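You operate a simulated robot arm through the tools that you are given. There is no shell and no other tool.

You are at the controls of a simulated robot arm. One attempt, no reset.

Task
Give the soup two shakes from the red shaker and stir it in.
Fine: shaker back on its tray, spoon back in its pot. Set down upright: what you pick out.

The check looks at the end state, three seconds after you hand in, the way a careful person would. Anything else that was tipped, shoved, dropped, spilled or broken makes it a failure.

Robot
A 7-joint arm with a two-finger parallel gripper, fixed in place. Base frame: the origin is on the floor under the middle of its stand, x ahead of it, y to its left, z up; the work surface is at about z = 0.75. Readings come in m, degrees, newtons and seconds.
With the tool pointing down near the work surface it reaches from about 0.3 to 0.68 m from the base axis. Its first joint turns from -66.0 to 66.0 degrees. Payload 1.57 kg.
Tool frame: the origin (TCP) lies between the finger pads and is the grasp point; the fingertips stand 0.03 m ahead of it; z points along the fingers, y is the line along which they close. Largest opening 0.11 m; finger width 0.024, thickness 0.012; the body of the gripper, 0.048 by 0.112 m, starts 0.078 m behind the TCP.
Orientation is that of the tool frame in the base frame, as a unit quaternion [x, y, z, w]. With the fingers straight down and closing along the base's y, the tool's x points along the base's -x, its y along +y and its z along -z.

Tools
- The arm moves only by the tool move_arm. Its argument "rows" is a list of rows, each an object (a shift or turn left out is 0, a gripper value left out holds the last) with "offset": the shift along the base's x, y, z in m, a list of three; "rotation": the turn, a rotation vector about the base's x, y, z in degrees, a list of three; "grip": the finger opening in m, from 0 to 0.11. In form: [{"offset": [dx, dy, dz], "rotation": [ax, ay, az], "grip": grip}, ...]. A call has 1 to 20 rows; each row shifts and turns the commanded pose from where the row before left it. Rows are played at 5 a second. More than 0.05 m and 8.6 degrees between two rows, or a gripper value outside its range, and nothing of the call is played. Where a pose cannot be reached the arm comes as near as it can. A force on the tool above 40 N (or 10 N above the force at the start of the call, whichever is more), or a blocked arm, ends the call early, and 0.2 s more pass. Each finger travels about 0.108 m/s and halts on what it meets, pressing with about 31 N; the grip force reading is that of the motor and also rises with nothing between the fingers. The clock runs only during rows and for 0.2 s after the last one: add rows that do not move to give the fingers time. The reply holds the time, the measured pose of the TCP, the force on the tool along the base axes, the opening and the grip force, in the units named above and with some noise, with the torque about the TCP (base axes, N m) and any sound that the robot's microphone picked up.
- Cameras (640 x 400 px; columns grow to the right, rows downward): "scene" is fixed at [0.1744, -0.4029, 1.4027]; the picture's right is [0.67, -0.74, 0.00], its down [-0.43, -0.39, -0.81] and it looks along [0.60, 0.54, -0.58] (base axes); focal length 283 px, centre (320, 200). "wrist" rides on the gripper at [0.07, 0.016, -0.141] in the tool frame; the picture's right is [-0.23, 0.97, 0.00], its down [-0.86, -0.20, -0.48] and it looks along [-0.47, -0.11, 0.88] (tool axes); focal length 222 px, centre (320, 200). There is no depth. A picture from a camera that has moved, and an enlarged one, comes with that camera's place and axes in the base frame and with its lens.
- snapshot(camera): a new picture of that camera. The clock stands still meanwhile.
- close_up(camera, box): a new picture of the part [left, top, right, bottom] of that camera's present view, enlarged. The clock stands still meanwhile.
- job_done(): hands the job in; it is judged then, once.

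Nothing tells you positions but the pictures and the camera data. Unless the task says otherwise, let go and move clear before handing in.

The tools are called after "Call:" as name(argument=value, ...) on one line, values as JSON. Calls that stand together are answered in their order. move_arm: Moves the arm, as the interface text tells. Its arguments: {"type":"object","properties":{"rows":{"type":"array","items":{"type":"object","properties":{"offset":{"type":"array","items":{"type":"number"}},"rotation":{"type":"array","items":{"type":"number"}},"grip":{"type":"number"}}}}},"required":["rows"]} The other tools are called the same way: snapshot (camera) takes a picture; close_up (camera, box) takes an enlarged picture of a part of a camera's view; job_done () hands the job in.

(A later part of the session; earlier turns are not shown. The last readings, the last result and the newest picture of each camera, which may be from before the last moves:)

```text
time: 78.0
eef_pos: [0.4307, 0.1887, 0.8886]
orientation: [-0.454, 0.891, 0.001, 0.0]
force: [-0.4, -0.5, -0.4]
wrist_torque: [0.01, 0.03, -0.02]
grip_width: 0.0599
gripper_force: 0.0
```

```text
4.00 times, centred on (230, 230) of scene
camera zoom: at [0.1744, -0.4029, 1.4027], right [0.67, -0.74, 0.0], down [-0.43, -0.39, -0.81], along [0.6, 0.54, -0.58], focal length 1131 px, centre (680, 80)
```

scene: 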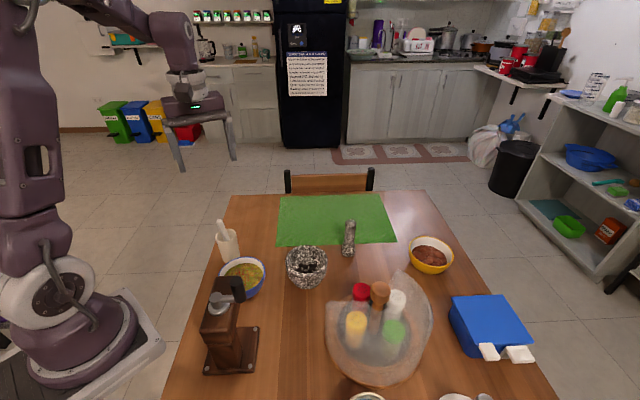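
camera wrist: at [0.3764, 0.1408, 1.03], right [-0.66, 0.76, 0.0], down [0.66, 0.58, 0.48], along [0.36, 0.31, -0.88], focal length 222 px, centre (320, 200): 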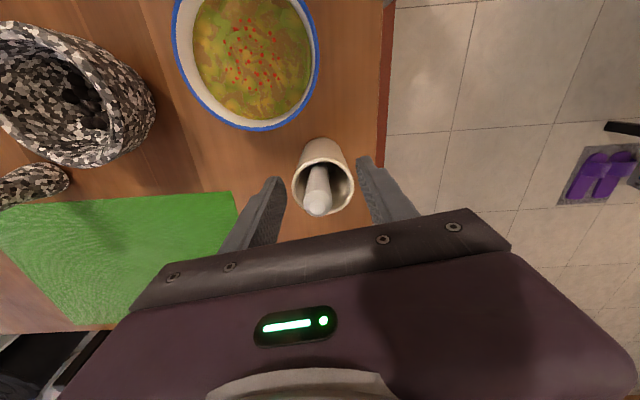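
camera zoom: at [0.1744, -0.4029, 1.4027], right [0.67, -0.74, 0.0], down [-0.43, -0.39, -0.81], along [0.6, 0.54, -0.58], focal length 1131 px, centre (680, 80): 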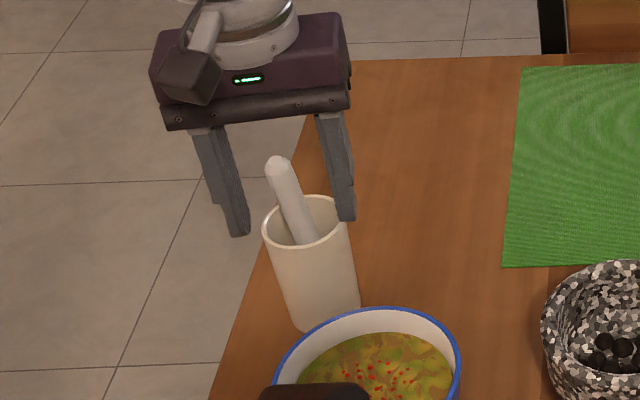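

Call:
close_up(camera="wrist", box=[250, 130, 400, 240])

```text
3.64 times, centred on (325, 185) of wrist
camera zoom: at [0.3764, 0.1408, 1.03], right [-0.66, 0.76, 0.0], down [0.66, 0.58, 0.48], along [0.36, 0.31, -0.88], focal length 808 px, centre (302, 254)
```

zoom: 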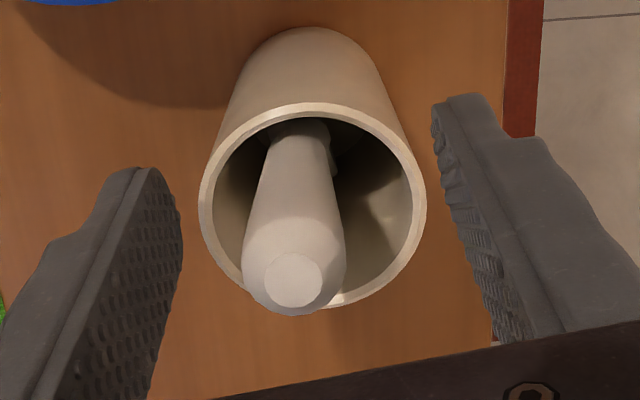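

The rod is centred between the pads and lies in their plane. Closing on it now.

Call:
move_arm(rows=[{"grip": 0.03}, {"grip": 0.005}, {"offset": [0, 0, 0]}, {"offset": [0, 0, 0]}])

Call:
close_up(camera="wrist", box=[250, 130, 400, 240])

Call:
close_up(camera="scene", box=[180, 180, 280, 280])

```text
time: 79.0
eef_pos: [0.4312, 0.1884, 0.8879]
orientation: [-0.455, 0.89, 0.0, 0.001]
force: [1.0, 0.4, 0.0]
wrist_torque: [0.02, -0.12, -0.03]
grip_width: 0.017
gripper_force: 30.9
```

```text
3.64 times, centred on (325, 185) of wrist
camera zoom: at [0.3765, 0.1408, 1.0301], right [-0.66, 0.76, 0.0], down [0.66, 0.57, 0.48], along [0.36, 0.31, -0.88], focal length 808 px, centre (302, 254)
```

zoom: 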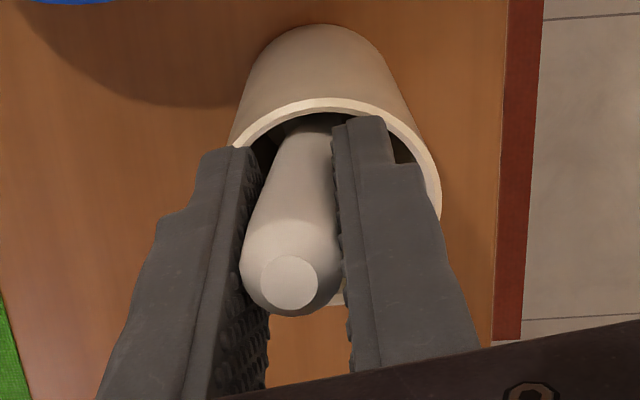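

```text
4.00 times, centred on (230, 230) of scene
camera zoom: at [0.1744, -0.4029, 1.4027], right [0.67, -0.74, 0.0], down [-0.43, -0.39, -0.81], along [0.6, 0.54, -0.58], focal length 1131 px, centre (680, 80)
```

zoom: 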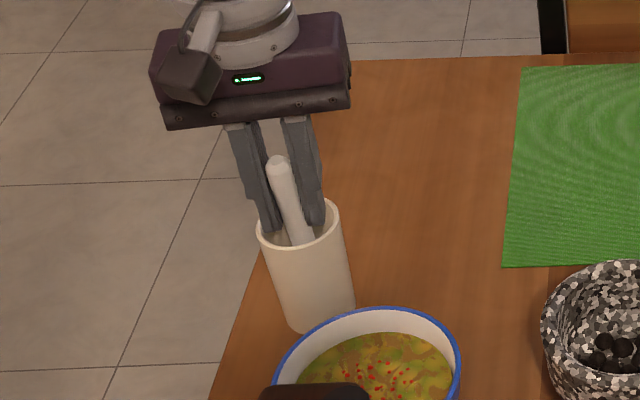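

Spoon gripped (0.017 m). I'll lift it slowly at first and check that the pot stays down.

Call:
move_arm(rows=[{"offset": [0, 0, 0.003]}, {"offset": [0, 0, 0.006]}, {"offset": [0, 0, 0.008]}, {"offset": [0, 0, 0.008]}, {"offset": [0, 0, 0]}])

Call:
close_up(camera="scene", box=[180, 180, 280, 280])

Call:
close_up(camera="wrist", box=[250, 130, 400, 240])

```text
time: 80.2
eef_pos: [0.4313, 0.1895, 0.9138]
orientation: [-0.455, 0.891, 0.001, 0.0]
force: [-0.6, -1.0, -0.3]
wrist_torque: [-0.12, 0.01, -0.02]
grip_width: 0.0167
gripper_force: 31.1
```

```text
4.00 times, centred on (230, 230) of scene
camera zoom: at [0.1744, -0.4029, 1.4027], right [0.67, -0.74, 0.0], down [-0.43, -0.39, -0.81], along [0.6, 0.54, -0.58], focal length 1131 px, centre (680, 80)
```

zoom: 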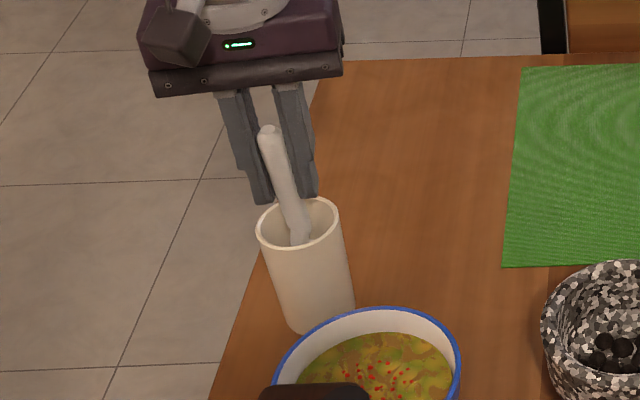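

```text
3.64 times, centred on (325, 185) of wrist
camera zoom: at [0.3767, 0.1414, 1.0552], right [-0.66, 0.76, 0.0], down [0.66, 0.58, 0.48], along [0.36, 0.31, -0.88], focal length 808 px, centre (302, 254)
```

zoom: 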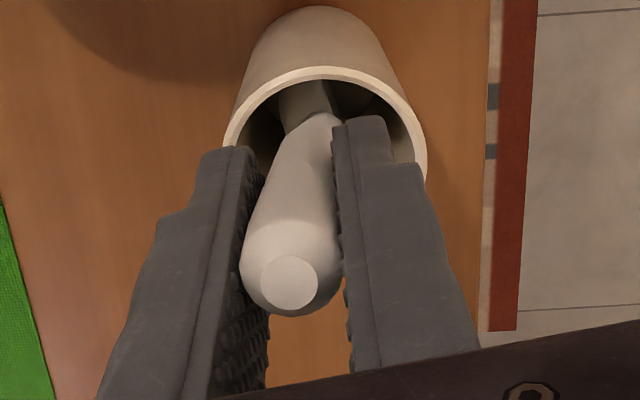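

The pot stays put and the spoon rises freely. I'll continue lifting until its head clears the rim.

Call:
move_arm(rows=[{"offset": [0, 0, 0.01]}, {"offset": [0, 0, 0.015]}, {"offset": [0, 0, 0.015]}, {"offset": [0, 0, 0.015]}, {"offset": [0, 0, 0.015]}, {"offset": [0, 0, 0]}])

Call:
close_up(camera="scene", box=[170, 150, 290, 270])

```text
time: 81.6
eef_pos: [0.431, 0.1887, 0.9826]
orientation: [-0.454, 0.891, 0.0, 0.0]
force: [0.0, -0.5, -0.4]
wrist_torque: [-0.02, -0.01, -0.01]
grip_width: 0.0171
gripper_force: 31.1
```

```text
3.33 times, centred on (230, 210) of scene
camera zoom: at [0.1744, -0.4029, 1.4027], right [0.67, -0.74, 0.0], down [-0.43, -0.39, -0.81], along [0.6, 0.54, -0.58], focal length 942 px, centre (620, 167)
```

zoom: 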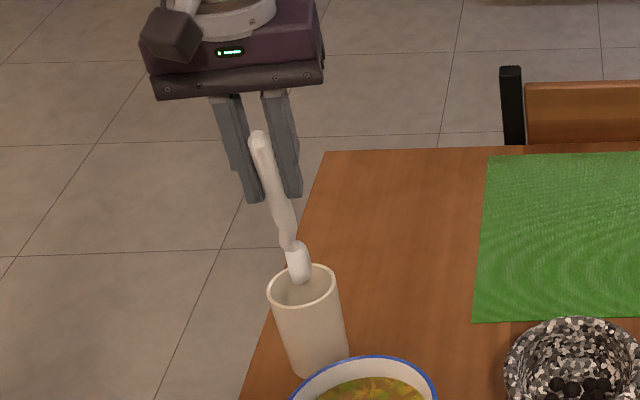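

The spoon's head is emerging from the pot. A bit higher to clear it fully.

Call:
move_arm(rows=[{"offset": [0, 0, 0.015]}, {"offset": [0, 0, 0.02]}, {"offset": [0, 0, 0.02]}, {"offset": [0, 0, 0.02]}, {"offset": [0, 0, 0.01]}, {"offset": [0, 0, 0]}])

Call:
close_up(camera="scene", box=[170, 150, 290, 270])

Call:
snapshot(camera="wrist")

```text
time: 83.0
eef_pos: [0.4309, 0.1889, 1.0689]
orientation: [-0.455, 0.89, 0.0, 0.001]
force: [-0.5, 0.3, -0.8]
wrist_torque: [0.02, 0.02, 0.02]
grip_width: 0.0171
gripper_force: 31.1
```

```text
3.33 times, centred on (230, 210) of scene
camera zoom: at [0.1744, -0.4029, 1.4027], right [0.67, -0.74, 0.0], down [-0.43, -0.39, -0.81], along [0.6, 0.54, -0.58], focal length 942 px, centre (620, 167)
```

zoom: 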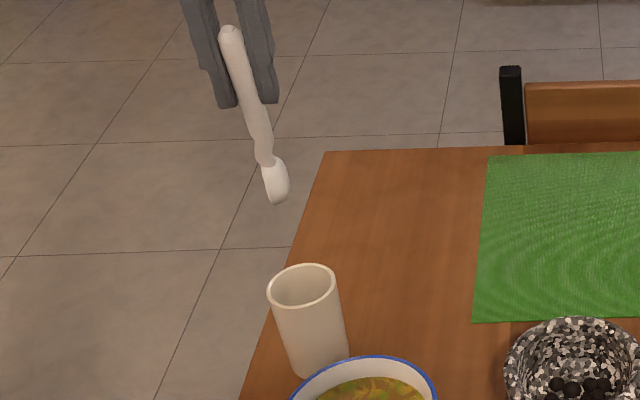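

```text
taken
camera wrist: at [0.3765, 0.1411, 1.2108], right [-0.66, 0.75, 0.0], down [0.66, 0.58, 0.48], along [0.36, 0.31, -0.88], focal length 222 px, centre (320, 200)
```

wrist: 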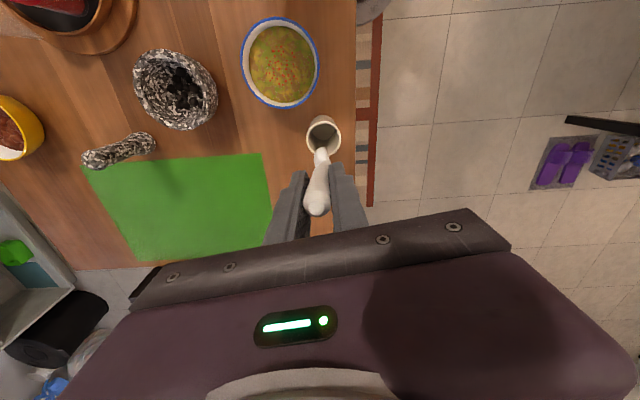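

Call:
close_up(camera="wrist", box=[290, 105, 370, 225])

Call:
close_up(camera="scene", box=[185, 140, 235, 200])

```text
3.33 times, centred on (330, 165) of wrist
camera zoom: at [0.3765, 0.1411, 1.2108], right [-0.66, 0.75, 0.0], down [0.66, 0.58, 0.48], along [0.36, 0.31, -0.88], focal length 740 px, centre (287, 317)
```

zoom: 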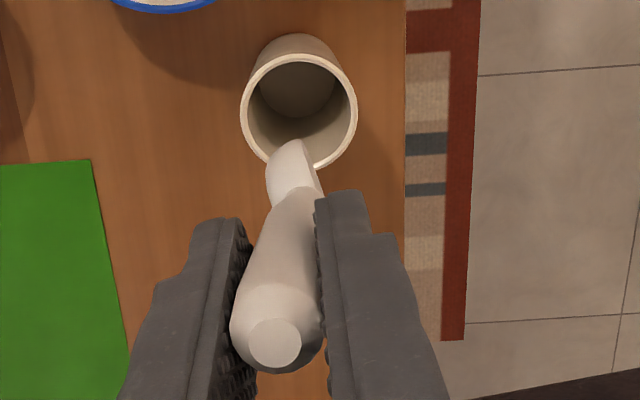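

```text
6.67 times, centred on (210, 170) of scene
camera zoom: at [0.1744, -0.4029, 1.4027], right [0.67, -0.74, 0.0], down [-0.43, -0.39, -0.81], along [0.6, 0.54, -0.58], focal length 1885 px, centre (1053, 400)
```

zoom: 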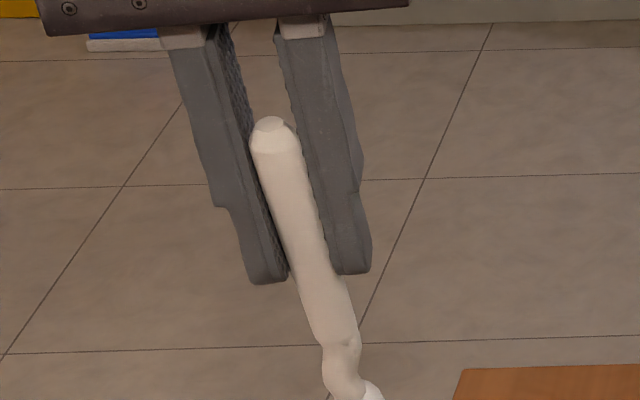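

The spoon is out; its small head hangs almost straight below the grip, about 0.12 m under it. I'll carry it over the soup centre at this height.

Call:
move_arm(rows=[{"offset": [-0.002, -0.01, 0]}, {"offset": [-0.005, -0.02, 0]}, {"offset": [-0.006, -0.025, 0]}, {"offset": [-0.006, -0.025, 0]}, {"offset": [-0.005, -0.017, 0]}, {"offset": [-0.003, -0.009, 0]}, {"offset": [0, 0, 0]}])

Call:
snapshot(camera="wrist")

Call:
close_up(camera="scene", box=[180, 150, 300, 310])

```text
time: 84.6
eef_pos: [0.4046, 0.0815, 1.0689]
orientation: [-0.455, 0.89, 0.0, 0.0]
force: [0.0, 0.8, 0.3]
wrist_torque: [0.0, 0.01, 0.01]
grip_width: 0.0167
gripper_force: 31.1
```

```text
taken
camera wrist: at [0.3496, 0.0342, 1.2099], right [-0.66, 0.76, 0.0], down [0.66, 0.58, 0.48], along [0.36, 0.31, -0.88], focal length 222 px, centre (320, 200)
```

wrist: 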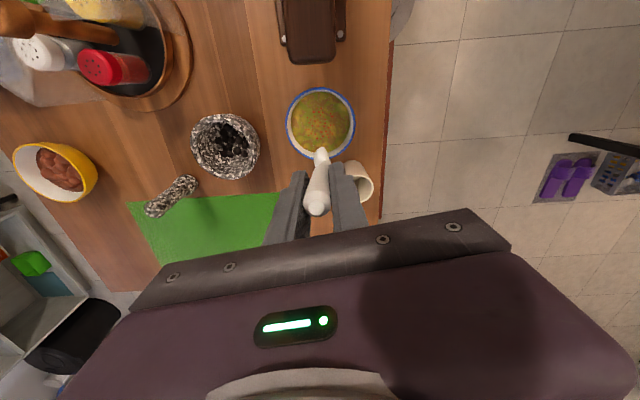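

```text
2.50 times, centred on (240, 230) of scene
camera zoom: at [0.1744, -0.4029, 1.4027], right [0.67, -0.74, 0.0], down [-0.43, -0.39, -0.81], along [0.6, 0.54, -0.58], focal length 707 px, centre (520, 125)
```

zoom: 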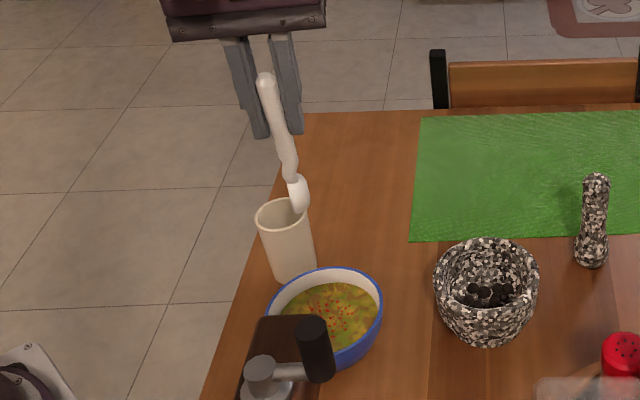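

The spoon head hangs over the middle of the soup. I'll lower it into the soup, slowing at the end and watching the force.

Call:
move_arm(rows=[{"offset": [0, 0, -0.02]}, {"offset": [0, 0, -0.03]}, {"offset": [0, 0, -0.03]}, {"offset": [0, 0, -0.03]}, {"offset": [0, 0, -0.02]}, {"offset": [0, 0, -0.015]}, {"offset": [0, 0, -0.01]}, {"offset": [0, 0, -0.009]}, {"offset": [0, 0, -0.005]}, {"offset": [0, 0, 0]}])

Call:
close_up(camera="scene", box=[190, 200, 290, 300])

Call:
snapshot(camera="wrist")

```text
time: 86.8
eef_pos: [0.4052, 0.082, 0.8989]
orientation: [-0.454, 0.891, 0.0, 0.0]
force: [0.2, -0.6, -0.1]
wrist_torque: [-0.03, -0.02, 0.01]
grip_width: 0.0168
gripper_force: 31.1
```

```text
4.00 times, centred on (240, 250) of scene
camera zoom: at [0.1744, -0.4029, 1.4027], right [0.67, -0.74, 0.0], down [-0.43, -0.39, -0.81], along [0.6, 0.54, -0.58], focal length 1131 px, centre (640, 0)
```

zoom: 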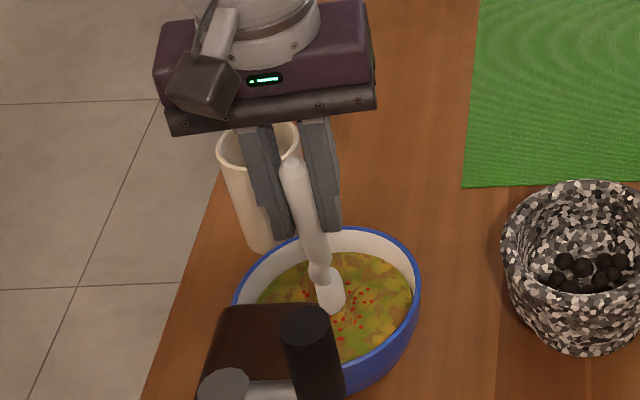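

```text
taken
camera wrist: at [0.3498, 0.035, 1.0416], right [-0.66, 0.76, 0.0], down [0.66, 0.58, 0.48], along [0.36, 0.31, -0.88], focal length 222 px, centre (320, 200)
```

wrist: 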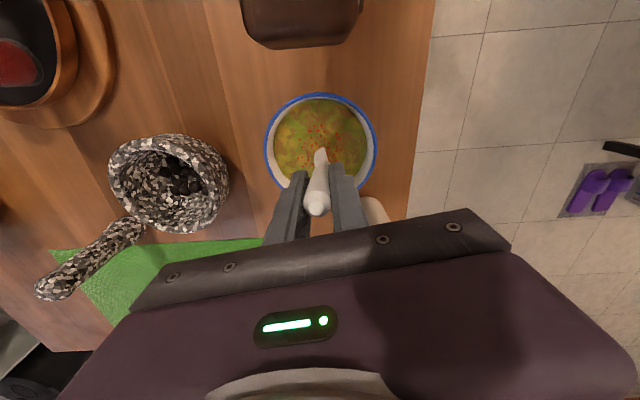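

Call:
close_up(camera="scene", box=[225, 250, 275, 290])

Call:
close_up(camera="wrist", box=[260, 90, 380, 220])

```text
10.00 times, centred on (250, 270) of scene
camera zoom: at [0.1744, -0.4029, 1.4027], right [0.67, -0.74, 0.0], down [-0.43, -0.39, -0.81], along [0.6, 0.54, -0.58], focal length 2827 px, centre (1020, -500)
```

zoom: 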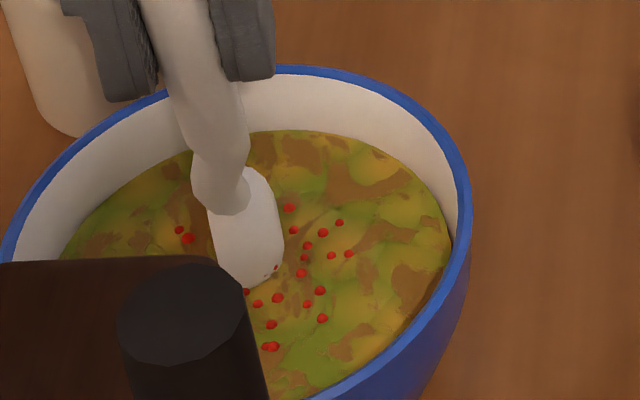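

```text
3.08 times, centred on (320, 155) of wrist
camera zoom: at [0.3498, 0.035, 1.0416], right [-0.66, 0.76, 0.0], down [0.66, 0.58, 0.48], along [0.36, 0.31, -0.88], focal length 684 px, centre (320, 338)
```

zoom: 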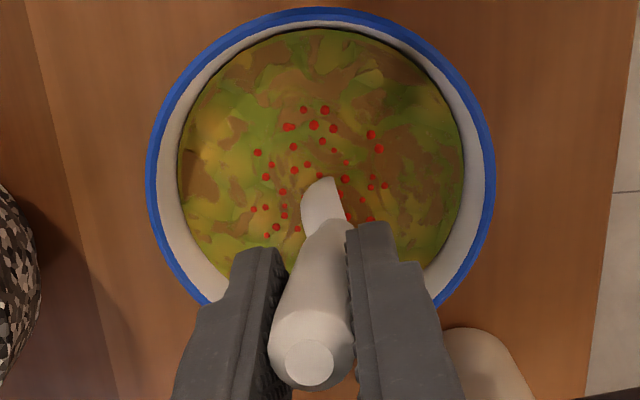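

The head just touches the surface. I'll lower it further in small steps, watching for contact with the bowl's bottom.

Call:
move_arm(rows=[{"offset": [0, 0, -0.003]}, {"offset": [0, 0, -0.003]}, {"offset": [0, 0, -0.003]}, {"offset": [0, 0, -0.002]}, {"offset": [0, 0, 0]}])

Call:
close_up(camera="scene", box=[225, 250, 275, 290])

Call:
close_up(camera="wrist", box=[260, 90, 380, 220])

```text
time: 88.0
eef_pos: [0.4051, 0.0816, 0.8882]
orientation: [-0.455, 0.891, 0.001, 0.001]
force: [-1.1, -2.9, 23.0]
wrist_torque: [0.16, -0.01, 0.03]
grip_width: 0.0171
gripper_force: 31.2
```

```text
10.00 times, centred on (250, 270) of scene
camera zoom: at [0.174, -0.403, 1.4027], right [0.67, -0.74, 0.0], down [-0.43, -0.39, -0.81], along [0.6, 0.54, -0.58], focal length 2827 px, centre (1020, -500)
```

zoom: 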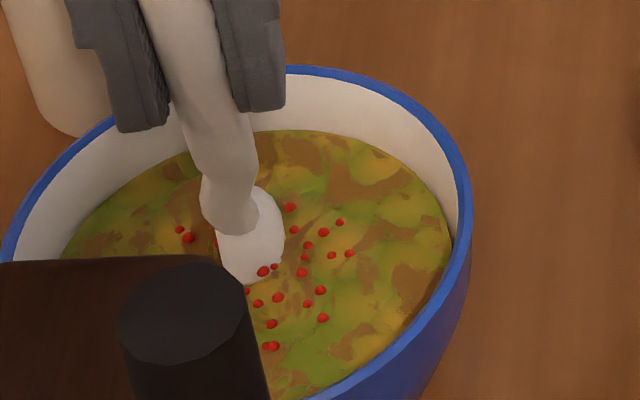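

```text
3.08 times, centred on (320, 155) of wrist
camera zoom: at [0.3502, 0.0346, 1.0302], right [-0.66, 0.76, 0.0], down [0.66, 0.57, 0.48], along [0.36, 0.31, -0.88], focal length 684 px, centre (320, 338)
```

zoom: 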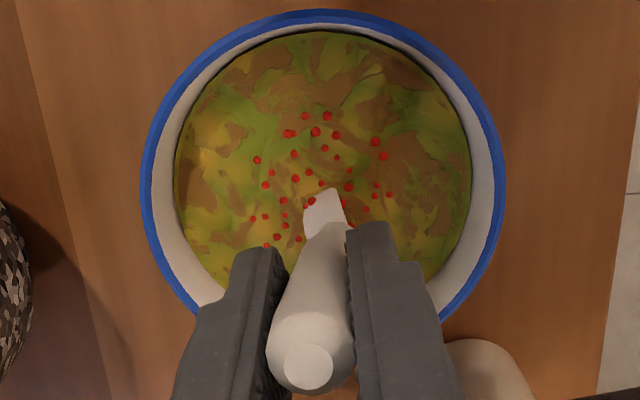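

The head touched the bowl bottom (23 N). I'll raise 4 mm so it's immersed but free, then stir one circle of 2 cm radius and check.

Call:
move_arm(rows=[{"offset": [0, 0, 0.004]}, {"offset": [0, 0, 0]}])

Call:
move_arm(rows=[{"offset": [0.01, 0, 0]}, {"offset": [0.01, 0, 0]}, {"offset": [-0.00268, 0.01, 0]}, {"offset": [-0.00732, 0.00732, 0]}, {"offset": [-0.01, 0.00268, 0]}, {"offset": [-0.01, -0.00268, 0]}, {"offset": [-0.00732, -0.00732, 0]}, {"offset": [-0.00268, -0.01, 0]}, {"offset": [0.00268, -0.01, 0]}, {"offset": [0.00732, -0.00732, 0]}, {"offset": [0.01, -0.00268, 0]}, {"offset": [0.01, 0.00268, 0]}, {"offset": [0.00732, 0.00732, 0]}, {"offset": [0.00268, 0.01, 0]}, {"offset": [0, 0, 0]}])

Call:
close_up(camera="wrist", box=[260, 90, 380, 220])

Call:
close_up(camera="scene", box=[225, 250, 275, 290])

```text
time: 88.6
eef_pos: [0.4061, 0.082, 0.8919]
orientation: [-0.455, 0.89, 0.002, -0.001]
force: [-0.2, 0.3, 0.5]
wrist_torque: [0.0, 0.0, -0.01]
grip_width: 0.0168
gripper_force: 31.0
```

```text
time: 91.8
eef_pos: [0.424, 0.0816, 0.892]
orientation: [-0.455, 0.891, 0.0, -0.001]
force: [0.3, 0.4, 0.4]
wrist_torque: [0.01, 0.0, 0.01]
grip_width: 0.017
gripper_force: 31.0
```

```text
3.08 times, centred on (320, 155) of wrist
camera zoom: at [0.37, 0.0343, 1.0344], right [-0.66, 0.76, 0.0], down [0.66, 0.57, 0.48], along [0.36, 0.31, -0.88], focal length 684 px, centre (320, 338)
```

zoom: 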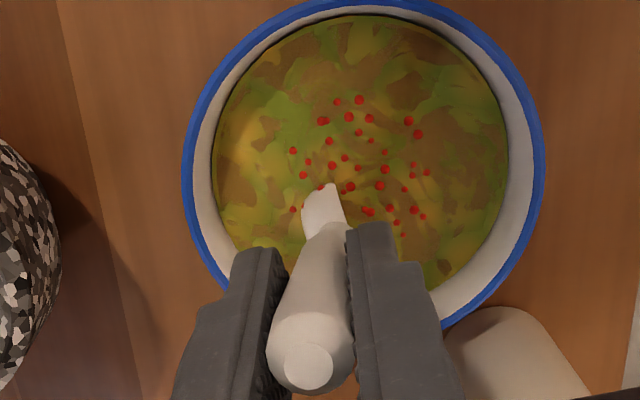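

```text
10.00 times, centred on (250, 270) of scene
camera zoom: at [0.1744, -0.4029, 1.4027], right [0.67, -0.74, 0.0], down [-0.43, -0.39, -0.81], along [0.6, 0.54, -0.58], focal length 2827 px, centre (1020, -500)
```

zoom: 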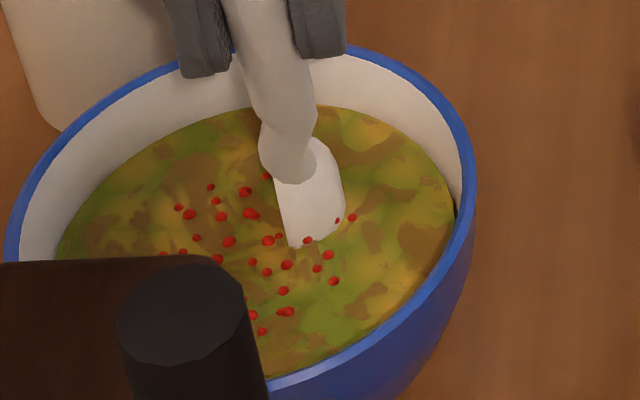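

Stirring is blending the soup, but the spoon was slightly off-centre and nudged the bowl about 6 mm. The head actually sits about (+0.005, +0.007) from the TCP, so I'll recentre on the bowl, use a smaller 1.4 cm radius, and raise 1.5 mm.

Call:
move_arm(rows=[{"offset": [-0.0045, -0.0013, 0.0015]}, {"offset": [-0.004, -0.0014, 0]}, {"offset": [-0.00188, 0.007, 0]}, {"offset": [-0.00512, 0.00512, 0]}, {"offset": [-0.007, 0.00188, 0]}, {"offset": [-0.007, -0.00188, 0]}, {"offset": [-0.00512, -0.00512, 0]}, {"offset": [-0.00188, -0.007, 0]}, {"offset": [0.00188, -0.007, 0]}, {"offset": [0.00512, -0.00512, 0]}, {"offset": [0.007, -0.00188, 0]}, {"offset": [0.007, 0.00188, 0]}, {"offset": [0.00512, 0.00512, 0]}, {"offset": [0.00188, 0.007, 0]}, {"offset": [0, 0, 0]}])

Call:
close_up(camera="wrist", box=[260, 90, 380, 220])

Call:
close_up(camera="scene", box=[225, 250, 275, 290])

```text
time: 95.0
eef_pos: [0.4178, 0.0813, 0.8948]
orientation: [-0.455, 0.89, 0.001, 0.0]
force: [1.0, -0.2, 1.0]
wrist_torque: [-0.03, 0.02, 0.01]
grip_width: 0.0168
gripper_force: 31.0
```

```text
3.08 times, centred on (320, 155) of wrist
camera zoom: at [0.3627, 0.0326, 1.036], right [-0.66, 0.76, 0.0], down [0.66, 0.58, 0.48], along [0.36, 0.31, -0.88], focal length 684 px, centre (320, 338)
```

zoom: 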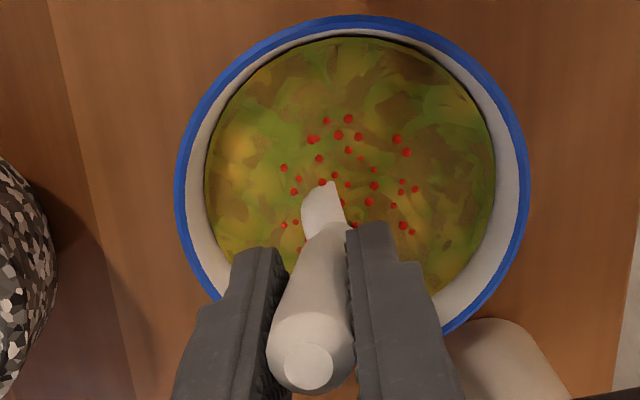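

```text
10.00 times, centred on (250, 270) of scene
camera zoom: at [0.1744, -0.4029, 1.4027], right [0.67, -0.74, 0.0], down [-0.43, -0.39, -0.81], along [0.6, 0.54, -0.58], focal length 2827 px, centre (1020, -500)
```

zoom: 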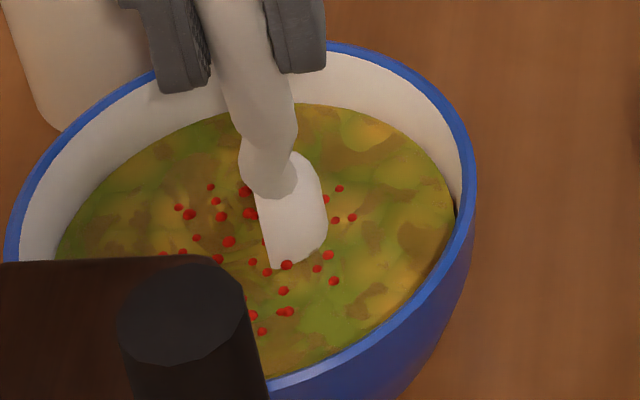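

The bowl stayed put this time and the soup keeps blending. I'll continue with two more circles, a little faster.

Call:
move_arm(rows=[{"offset": [-0.0041, 0.0099, 0]}, {"offset": [-0.0099, 0.0041, 0]}, {"offset": [-0.0099, -0.0041, 0]}, {"offset": [-0.0041, -0.0099, 0]}, {"offset": [0.0041, -0.0099, 0]}, {"offset": [0.0099, -0.0041, 0]}, {"offset": [0.0099, 0.0041, 0]}, {"offset": [0.0041, 0.0099, 0]}, {"offset": [-0.0041, 0.0099, 0]}, {"offset": [-0.0099, 0.0041, 0]}, {"offset": [-0.0099, -0.0041, 0]}, {"offset": [-0.0041, -0.0099, 0]}, {"offset": [0.0041, -0.0099, 0]}, {"offset": [0.0099, -0.0041, 0]}, {"offset": [0.0099, 0.0041, 0]}, {"offset": [0.0041, 0.0099, 0]}, {"offset": [0, 0, 0]}])

Call:
close_up(camera="wrist", box=[260, 90, 380, 220])

Call:
close_up(camera="scene", box=[225, 250, 275, 290])

```text
time: 98.6
eef_pos: [0.4166, 0.0785, 0.8932]
orientation: [-0.455, 0.891, 0.001, 0.0]
force: [-0.4, 0.0, -0.7]
wrist_torque: [-0.03, 0.03, -0.02]
grip_width: 0.0166
gripper_force: 30.9
```

```text
3.08 times, centred on (320, 155) of wrist
camera zoom: at [0.3621, 0.0317, 1.0354], right [-0.66, 0.76, 0.0], down [0.66, 0.58, 0.48], along [0.36, 0.31, -0.88], focal length 684 px, centre (320, 338)
```

zoom: 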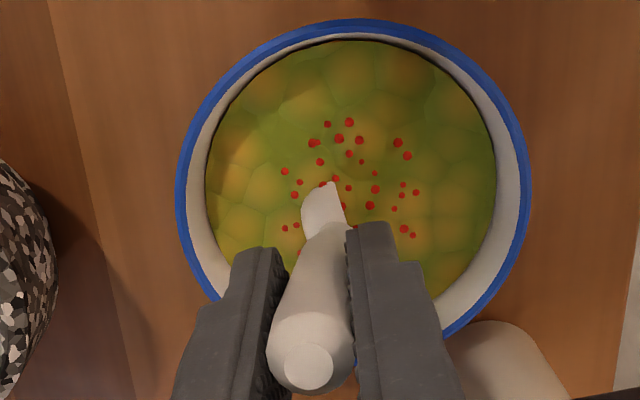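

```text
10.00 times, centred on (250, 270) of scene
camera zoom: at [0.1744, -0.4029, 1.4027], right [0.67, -0.74, 0.0], down [-0.43, -0.39, -0.81], along [0.6, 0.54, -0.58], focal length 2827 px, centre (1020, -500)
```

zoom: 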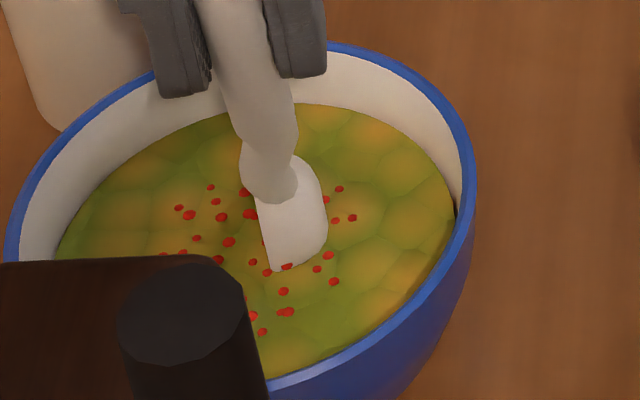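

The patchy, unmixed look is gone and the soup is uniform again, with the red flecks through it. I'll do two more circles for good measure and see whether anything changes further.

Call:
move_arm(rows=[{"offset": [-0.0041, 0.0099, 0]}, {"offset": [-0.0099, 0.0041, 0]}, {"offset": [-0.0099, -0.0041, 0]}, {"offset": [-0.0041, -0.0099, 0]}, {"offset": [0.0041, -0.0099, 0]}, {"offset": [0.0099, -0.0041, 0]}, {"offset": [0.0099, 0.0041, 0]}, {"offset": [0.0041, 0.0099, 0]}, {"offset": [-0.0041, 0.0099, 0]}, {"offset": [-0.0099, 0.0041, 0]}, {"offset": [-0.0099, -0.0041, 0]}, {"offset": [-0.0041, -0.0099, 0]}, {"offset": [0.0041, -0.0099, 0]}, {"offset": [0.0099, -0.0041, 0]}, {"offset": [0.0099, 0.0041, 0]}, {"offset": [0.0041, 0.0099, 0]}, {"offset": [-0.007, 0.0, 0]}, {"offset": [-0.007, 0.0, 0]}, {"offset": [0, 0, 0]}])

Call:
close_up(camera="wrist", box=[260, 90, 380, 220])

Call:
close_up(camera="scene", box=[225, 250, 275, 290])

```text
time: 102.6
eef_pos: [0.4018, 0.0809, 0.8956]
orientation: [-0.455, 0.891, 0.0, 0.0]
force: [0.4, -0.1, -1.1]
wrist_torque: [-0.05, 0.0, 0.0]
grip_width: 0.017
gripper_force: 31.0
```

```text
3.08 times, centred on (320, 155) of wrist
camera zoom: at [0.3473, 0.0328, 1.0355], right [-0.66, 0.76, 0.0], down [0.66, 0.57, 0.48], along [0.36, 0.31, -0.88], focal length 684 px, centre (320, 338)
```

zoom: 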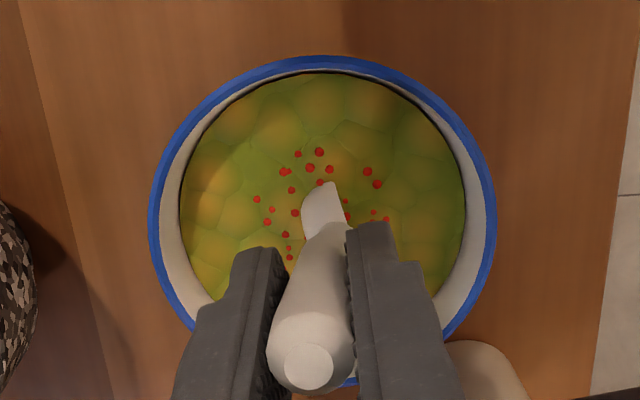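

```text
10.00 times, centred on (250, 270) of scene
camera zoom: at [0.1744, -0.4029, 1.4027], right [0.67, -0.74, 0.0], down [-0.43, -0.39, -0.81], along [0.6, 0.54, -0.58], focal length 2827 px, centre (1020, -500)
```

zoom: 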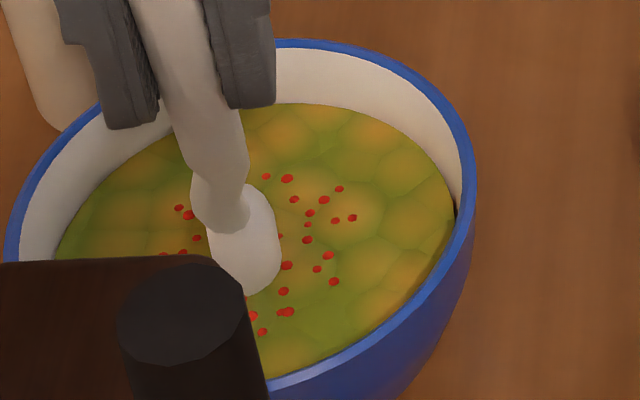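

The soup is evenly mixed and the bowl hasn't moved since. I'll lift the spoon straight out, pausing briefly above the soup.

Call:
move_arm(rows=[{"offset": [0, 0, 0.005]}, {"offset": [0, 0, 0.01]}, {"offset": [0, 0, 0.01]}, {"offset": [0, 0, 0.01]}, {"offset": [0, 0, 0.015]}, {"offset": [0, 0, 0]}, {"offset": [0, 0, 0]}, {"offset": [0, 0, 0]}, {"offset": [0, 0, 0.02]}, {"offset": [0, 0, 0.025]}, {"offset": [0, 0, 0.025]}, {"offset": [0, 0, 0.025]}, {"offset": [0, 0, 0.02]}, {"offset": [0, 0, 0.0095]}, {"offset": [0, 0, 0]}])

Call:
close_up(camera="scene", box=[180, 150, 300, 310])

Call:
snapshot(camera="wrist")

```text
time: 105.8
eef_pos: [0.4025, 0.0814, 1.0685]
orientation: [-0.456, 0.89, 0.001, 0.0]
force: [-0.1, 0.2, 0.2]
wrist_torque: [-0.02, -0.03, -0.02]
grip_width: 0.0169
gripper_force: 30.9
```

```text
2.50 times, centred on (240, 230) of scene
camera zoom: at [0.1744, -0.4029, 1.4027], right [0.67, -0.74, 0.0], down [-0.43, -0.39, -0.81], along [0.6, 0.54, -0.58], focal length 707 px, centre (520, 125)
```

zoom: 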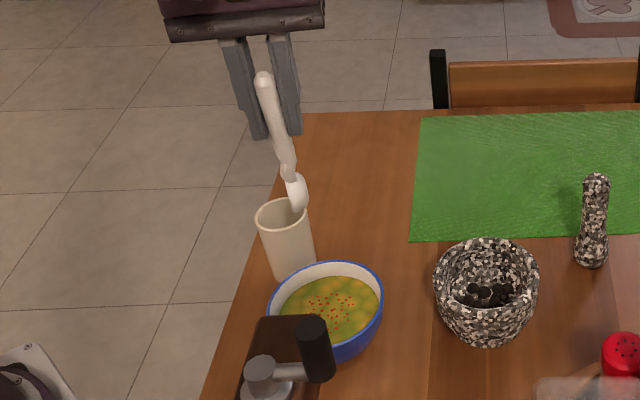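

```text
taken
camera wrist: at [0.3475, 0.0327, 1.2107], right [-0.66, 0.76, 0.0], down [0.66, 0.58, 0.48], along [0.36, 0.31, -0.88], focal length 222 px, centre (320, 200)
```

wrist: 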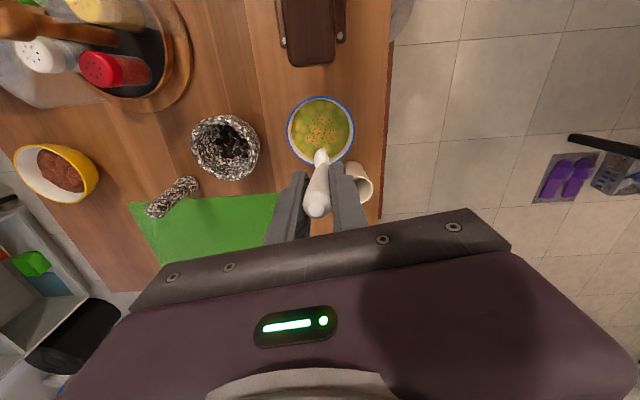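

The spoon is out of the soup and clean of the bowl. I'll carry it back above the pot by the reverse path.

Call:
move_arm(rows=[{"offset": [0.003, 0.0097, 0]}, {"offset": [0.005, 0.018, 0]}, {"offset": [0.006, 0.025, 0]}, {"offset": [0.006, 0.025, 0]}, {"offset": [0.005, 0.018, 0]}, {"offset": [0.0045, 0.013, 0]}, {"offset": [0, 0, 0]}])

Call:
close_up(camera="wrist", box=[290, 105, 370, 225])

Call:
close_up(camera="scene", box=[170, 150, 290, 270])

```text
time: 107.4
eef_pos: [0.4313, 0.1885, 1.0696]
orientation: [-0.455, 0.891, 0.001, 0.0]
force: [0.2, -0.1, -0.4]
wrist_torque: [0.02, -0.03, 0.0]
grip_width: 0.0167
gripper_force: 30.7
```

```text
3.33 times, centred on (330, 165) of wrist
camera zoom: at [0.376, 0.1411, 1.2099], right [-0.66, 0.76, 0.0], down [0.66, 0.58, 0.48], along [0.36, 0.31, -0.88], focal length 740 px, centre (287, 317)
```

zoom: 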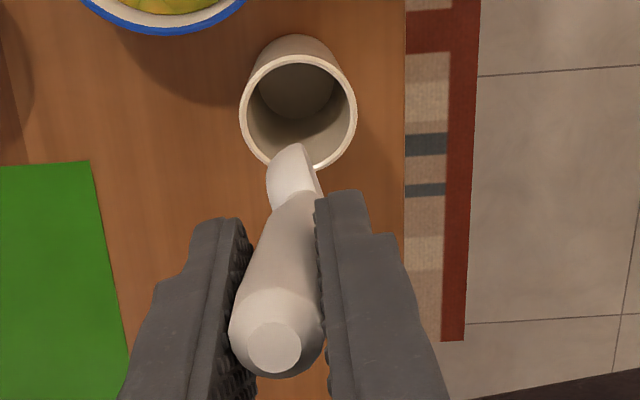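

```text
3.33 times, centred on (230, 210) of scene
camera zoom: at [0.1744, -0.4029, 1.4027], right [0.67, -0.74, 0.0], down [-0.43, -0.39, -0.81], along [0.6, 0.54, -0.58], focal length 942 px, centre (620, 167)
```

zoom: 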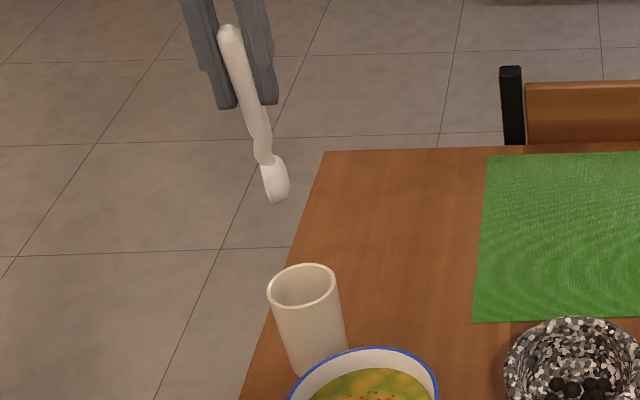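

The spoon hangs as it did when first lifted, in line with the pot. I'll lower it back into the pot in stages.

Call:
move_arm(rows=[{"offset": [0, 0, -0.01]}, {"offset": [0, 0, -0.02]}, {"offset": [0, 0, -0.02]}, {"offset": [0, 0, -0.02]}, {"offset": [0, 0, -0.015]}, {"offset": [0, 0, -0.015]}, {"offset": [0, 0, 0]}])

Call:
close_up(camera="scene", box=[170, 150, 290, 270])

Call:
close_up(camera="wrist", box=[290, 105, 370, 225])

```text
time: 109.0
eef_pos: [0.4304, 0.1875, 0.9683]
orientation: [-0.455, 0.891, -0.001, 0.0]
force: [0.1, -0.1, -1.3]
wrist_torque: [0.0, 0.04, 0.01]
grip_width: 0.0168
gripper_force: 31.3
```

```text
3.33 times, centred on (230, 210) of scene
camera zoom: at [0.1744, -0.4029, 1.4027], right [0.67, -0.74, 0.0], down [-0.43, -0.39, -0.81], along [0.6, 0.54, -0.58], focal length 942 px, centre (620, 167)
```

zoom: 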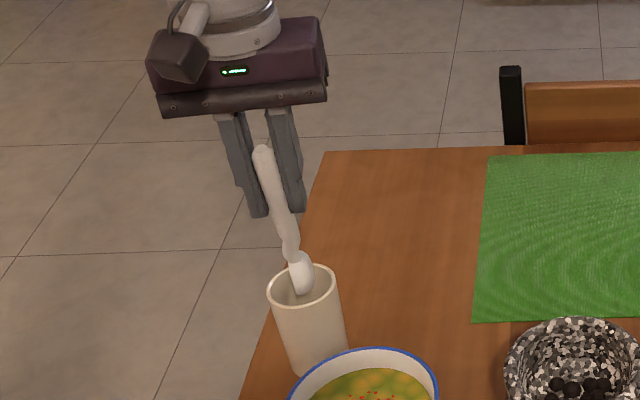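

```text
3.33 times, centred on (330, 165) of wrist
camera zoom: at [0.377, 0.1409, 1.1098], right [-0.66, 0.76, 0.0], down [0.66, 0.58, 0.48], along [0.36, 0.31, -0.88], focal length 740 px, centre (287, 317)
```

zoom: 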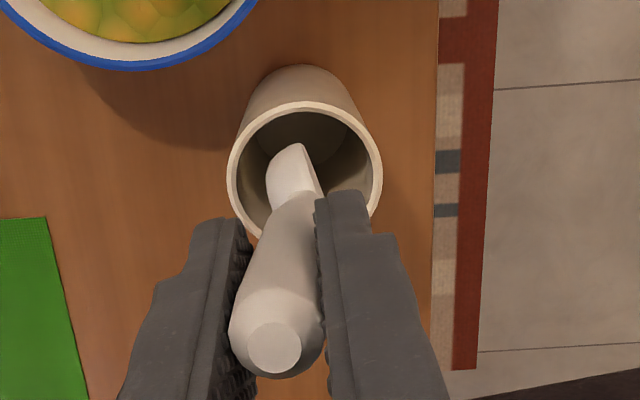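

Call:
move_arm(rows=[{"offset": [0, 0, -0.015]}, {"offset": [0, 0, -0.015]}, {"offset": [0, 0, -0.015]}, {"offset": [0, 0, -0.012]}, {"offset": [0, 0, -0.01]}, {"offset": [0, 0, -0.005]}, {"offset": [0, 0, 0]}])

Call:
close_up(camera="scene", box=[180, 180, 280, 280])

Call:
close_up(camera="wrist", box=[250, 130, 400, 240])

```text
time: 110.6
eef_pos: [0.4303, 0.1896, 0.8953]
orientation: [-0.455, 0.891, 0.0, 0.001]
force: [0.9, -1.8, -0.1]
wrist_torque: [-0.13, 0.0, -0.05]
grip_width: 0.017
gripper_force: 31.3
```

```text
4.00 times, centred on (230, 230) of scene
camera zoom: at [0.1744, -0.4029, 1.4027], right [0.67, -0.74, 0.0], down [-0.43, -0.39, -0.81], along [0.6, 0.54, -0.58], focal length 1131 px, centre (680, 80)
```

zoom: 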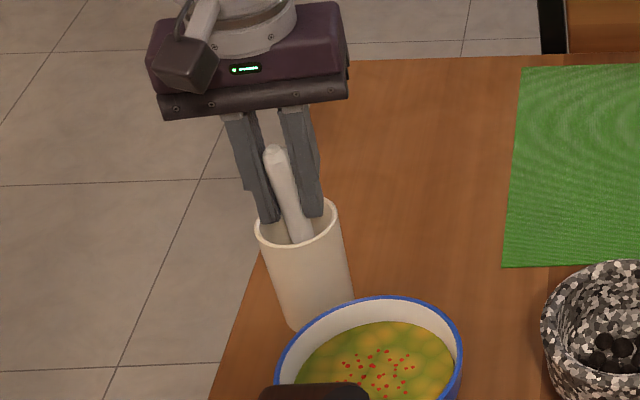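

```text
3.64 times, centred on (325, 185) of wrist
camera zoom: at [0.3766, 0.141, 1.0378], right [-0.66, 0.76, 0.0], down [0.66, 0.58, 0.48], along [0.36, 0.31, -0.88], focal length 808 px, centre (302, 254)
```

zoom: 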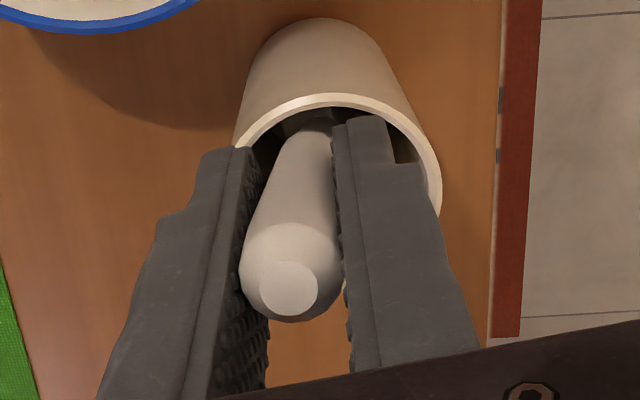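

Call:
move_arm(rows=[{"offset": [0, 0, -0.003]}, {"offset": [0, 0, -0.002]}, {"offset": [0, 0, 0]}])

Call:
move_arm(rows=[{"offset": [0, 0, -0.002]}, {"offset": [0, 0, 0]}])

```text
time: 111.4
eef_pos: [0.4318, 0.1891, 0.8911]
orientation: [-0.455, 0.89, 0.001, 0.0]
force: [0.2, -2.4, -0.6]
wrist_torque: [-0.17, -0.01, -0.01]
grip_width: 0.0169
gripper_force: 31.3
```

```text
time: 112.0
eef_pos: [0.4316, 0.1894, 0.8897]
orientation: [-0.455, 0.89, -0.001, 0.001]
force: [0.5, -2.7, 1.7]
wrist_torque: [-0.15, -0.03, -0.01]
grip_width: 0.0168
gripper_force: 30.6
```

The spoon's head is down on the pot floor. Opening the fingers and watching the spoon.

Call:
move_arm(rows=[{"grip": 0.025}, {"grip": 0.045}, {"grip": 0.06}, {"offset": [0, 0, 0]}, {"offset": [0, 0, 0]}])

Call:
close_up(camera="scene", box=[180, 180, 280, 280])

Call:
close_up(camera="wrist", box=[250, 130, 400, 240])

```text
time: 113.2
eef_pos: [0.4307, 0.1891, 0.8908]
orientation: [-0.456, 0.89, 0.0, 0.0]
force: [-1.3, 0.6, 1.3]
wrist_torque: [-0.01, 0.0, -0.02]
grip_width: 0.0599
gripper_force: 0.1
```

```text
4.00 times, centred on (230, 230) of scene
camera zoom: at [0.1744, -0.4029, 1.4027], right [0.67, -0.74, 0.0], down [-0.43, -0.39, -0.81], along [0.6, 0.54, -0.58], focal length 1131 px, centre (680, 80)
```

zoom: 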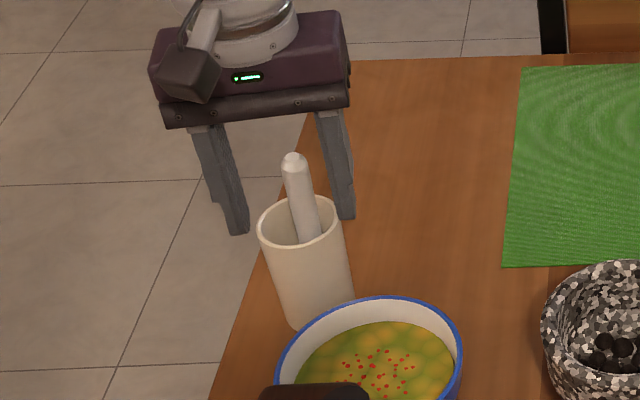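

```text
3.64 times, centred on (325, 185) of wrist
camera zoom: at [0.3765, 0.1413, 1.0311], right [-0.66, 0.76, 0.0], down [0.66, 0.58, 0.48], along [0.36, 0.31, -0.88], focal length 808 px, centre (302, 254)
```

zoom: 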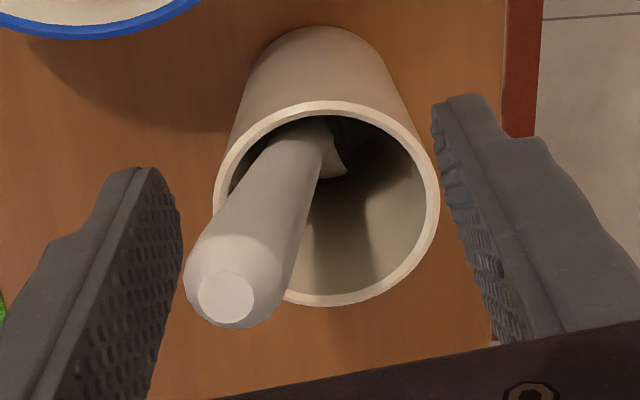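

The spoon leans on the rim inside its pot now, near one finger. I'll open wider so nothing touches it, then rise straight up.

Call:
move_arm(rows=[{"grip": 0.075}, {"grip": 0.095}, {"offset": [0, 0, 0]}, {"offset": [0, 0, 0.01]}, {"offset": [0, 0, 0.02]}, {"offset": [0, 0, 0.03]}, {"offset": [0, 0, 0.03]}, {"offset": [0, 0, 0.04]}, {"offset": [0, 0, 0.04]}, {"offset": [0, 0, 0.03]}, {"offset": [0, 0, 0]}])

Call:
snapshot(camera="wrist")

Call:
snapshot(camera="scene")

Call:
close_up(camera="scene", box=[180, 180, 280, 300])

```text
time: 115.6
eef_pos: [0.4316, 0.1889, 1.0919]
orientation: [-0.455, 0.89, 0.0, 0.0]
force: [0.0, 0.0, -0.7]
wrist_torque: [0.0, 0.0, 0.02]
grip_width: 0.0951
gripper_force: 0.0
```

```text
taken
camera wrist: at [0.377, 0.1416, 1.2319], right [-0.66, 0.76, 0.0], down [0.66, 0.58, 0.48], along [0.36, 0.31, -0.88], focal length 222 px, centre (320, 200)
```

wrist: 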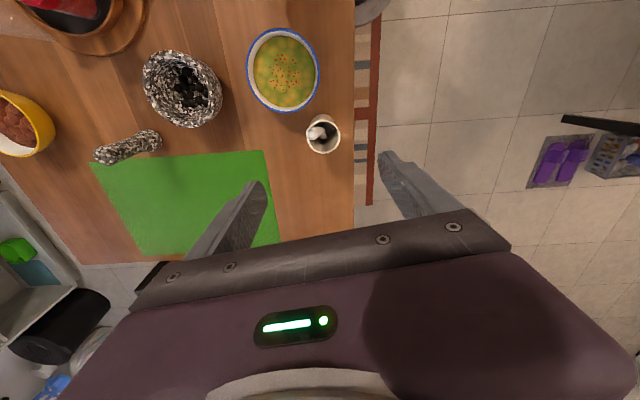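

```text
taken
```

scene: 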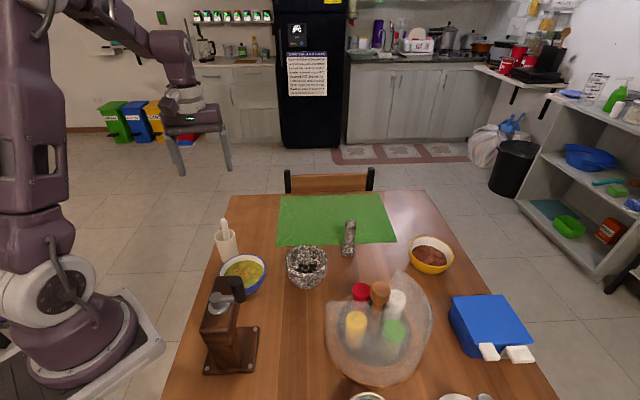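

```text
3.33 times, centred on (230, 240) of scene
camera zoom: at [0.1743, -0.4029, 1.4027], right [0.67, -0.74, 0.0], down [-0.43, -0.39, -0.81], along [0.6, 0.54, -0.58], focal length 942 px, centre (620, 67)
```

zoom: 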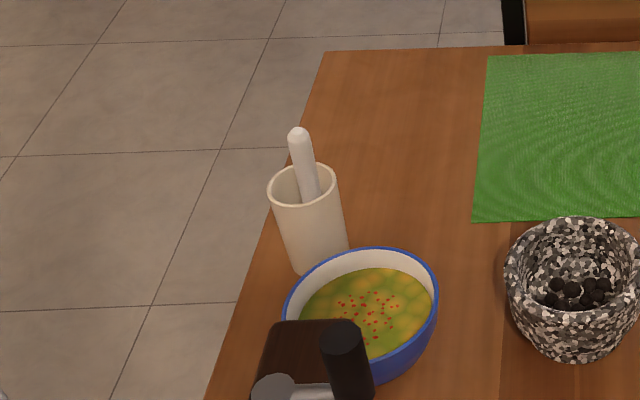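

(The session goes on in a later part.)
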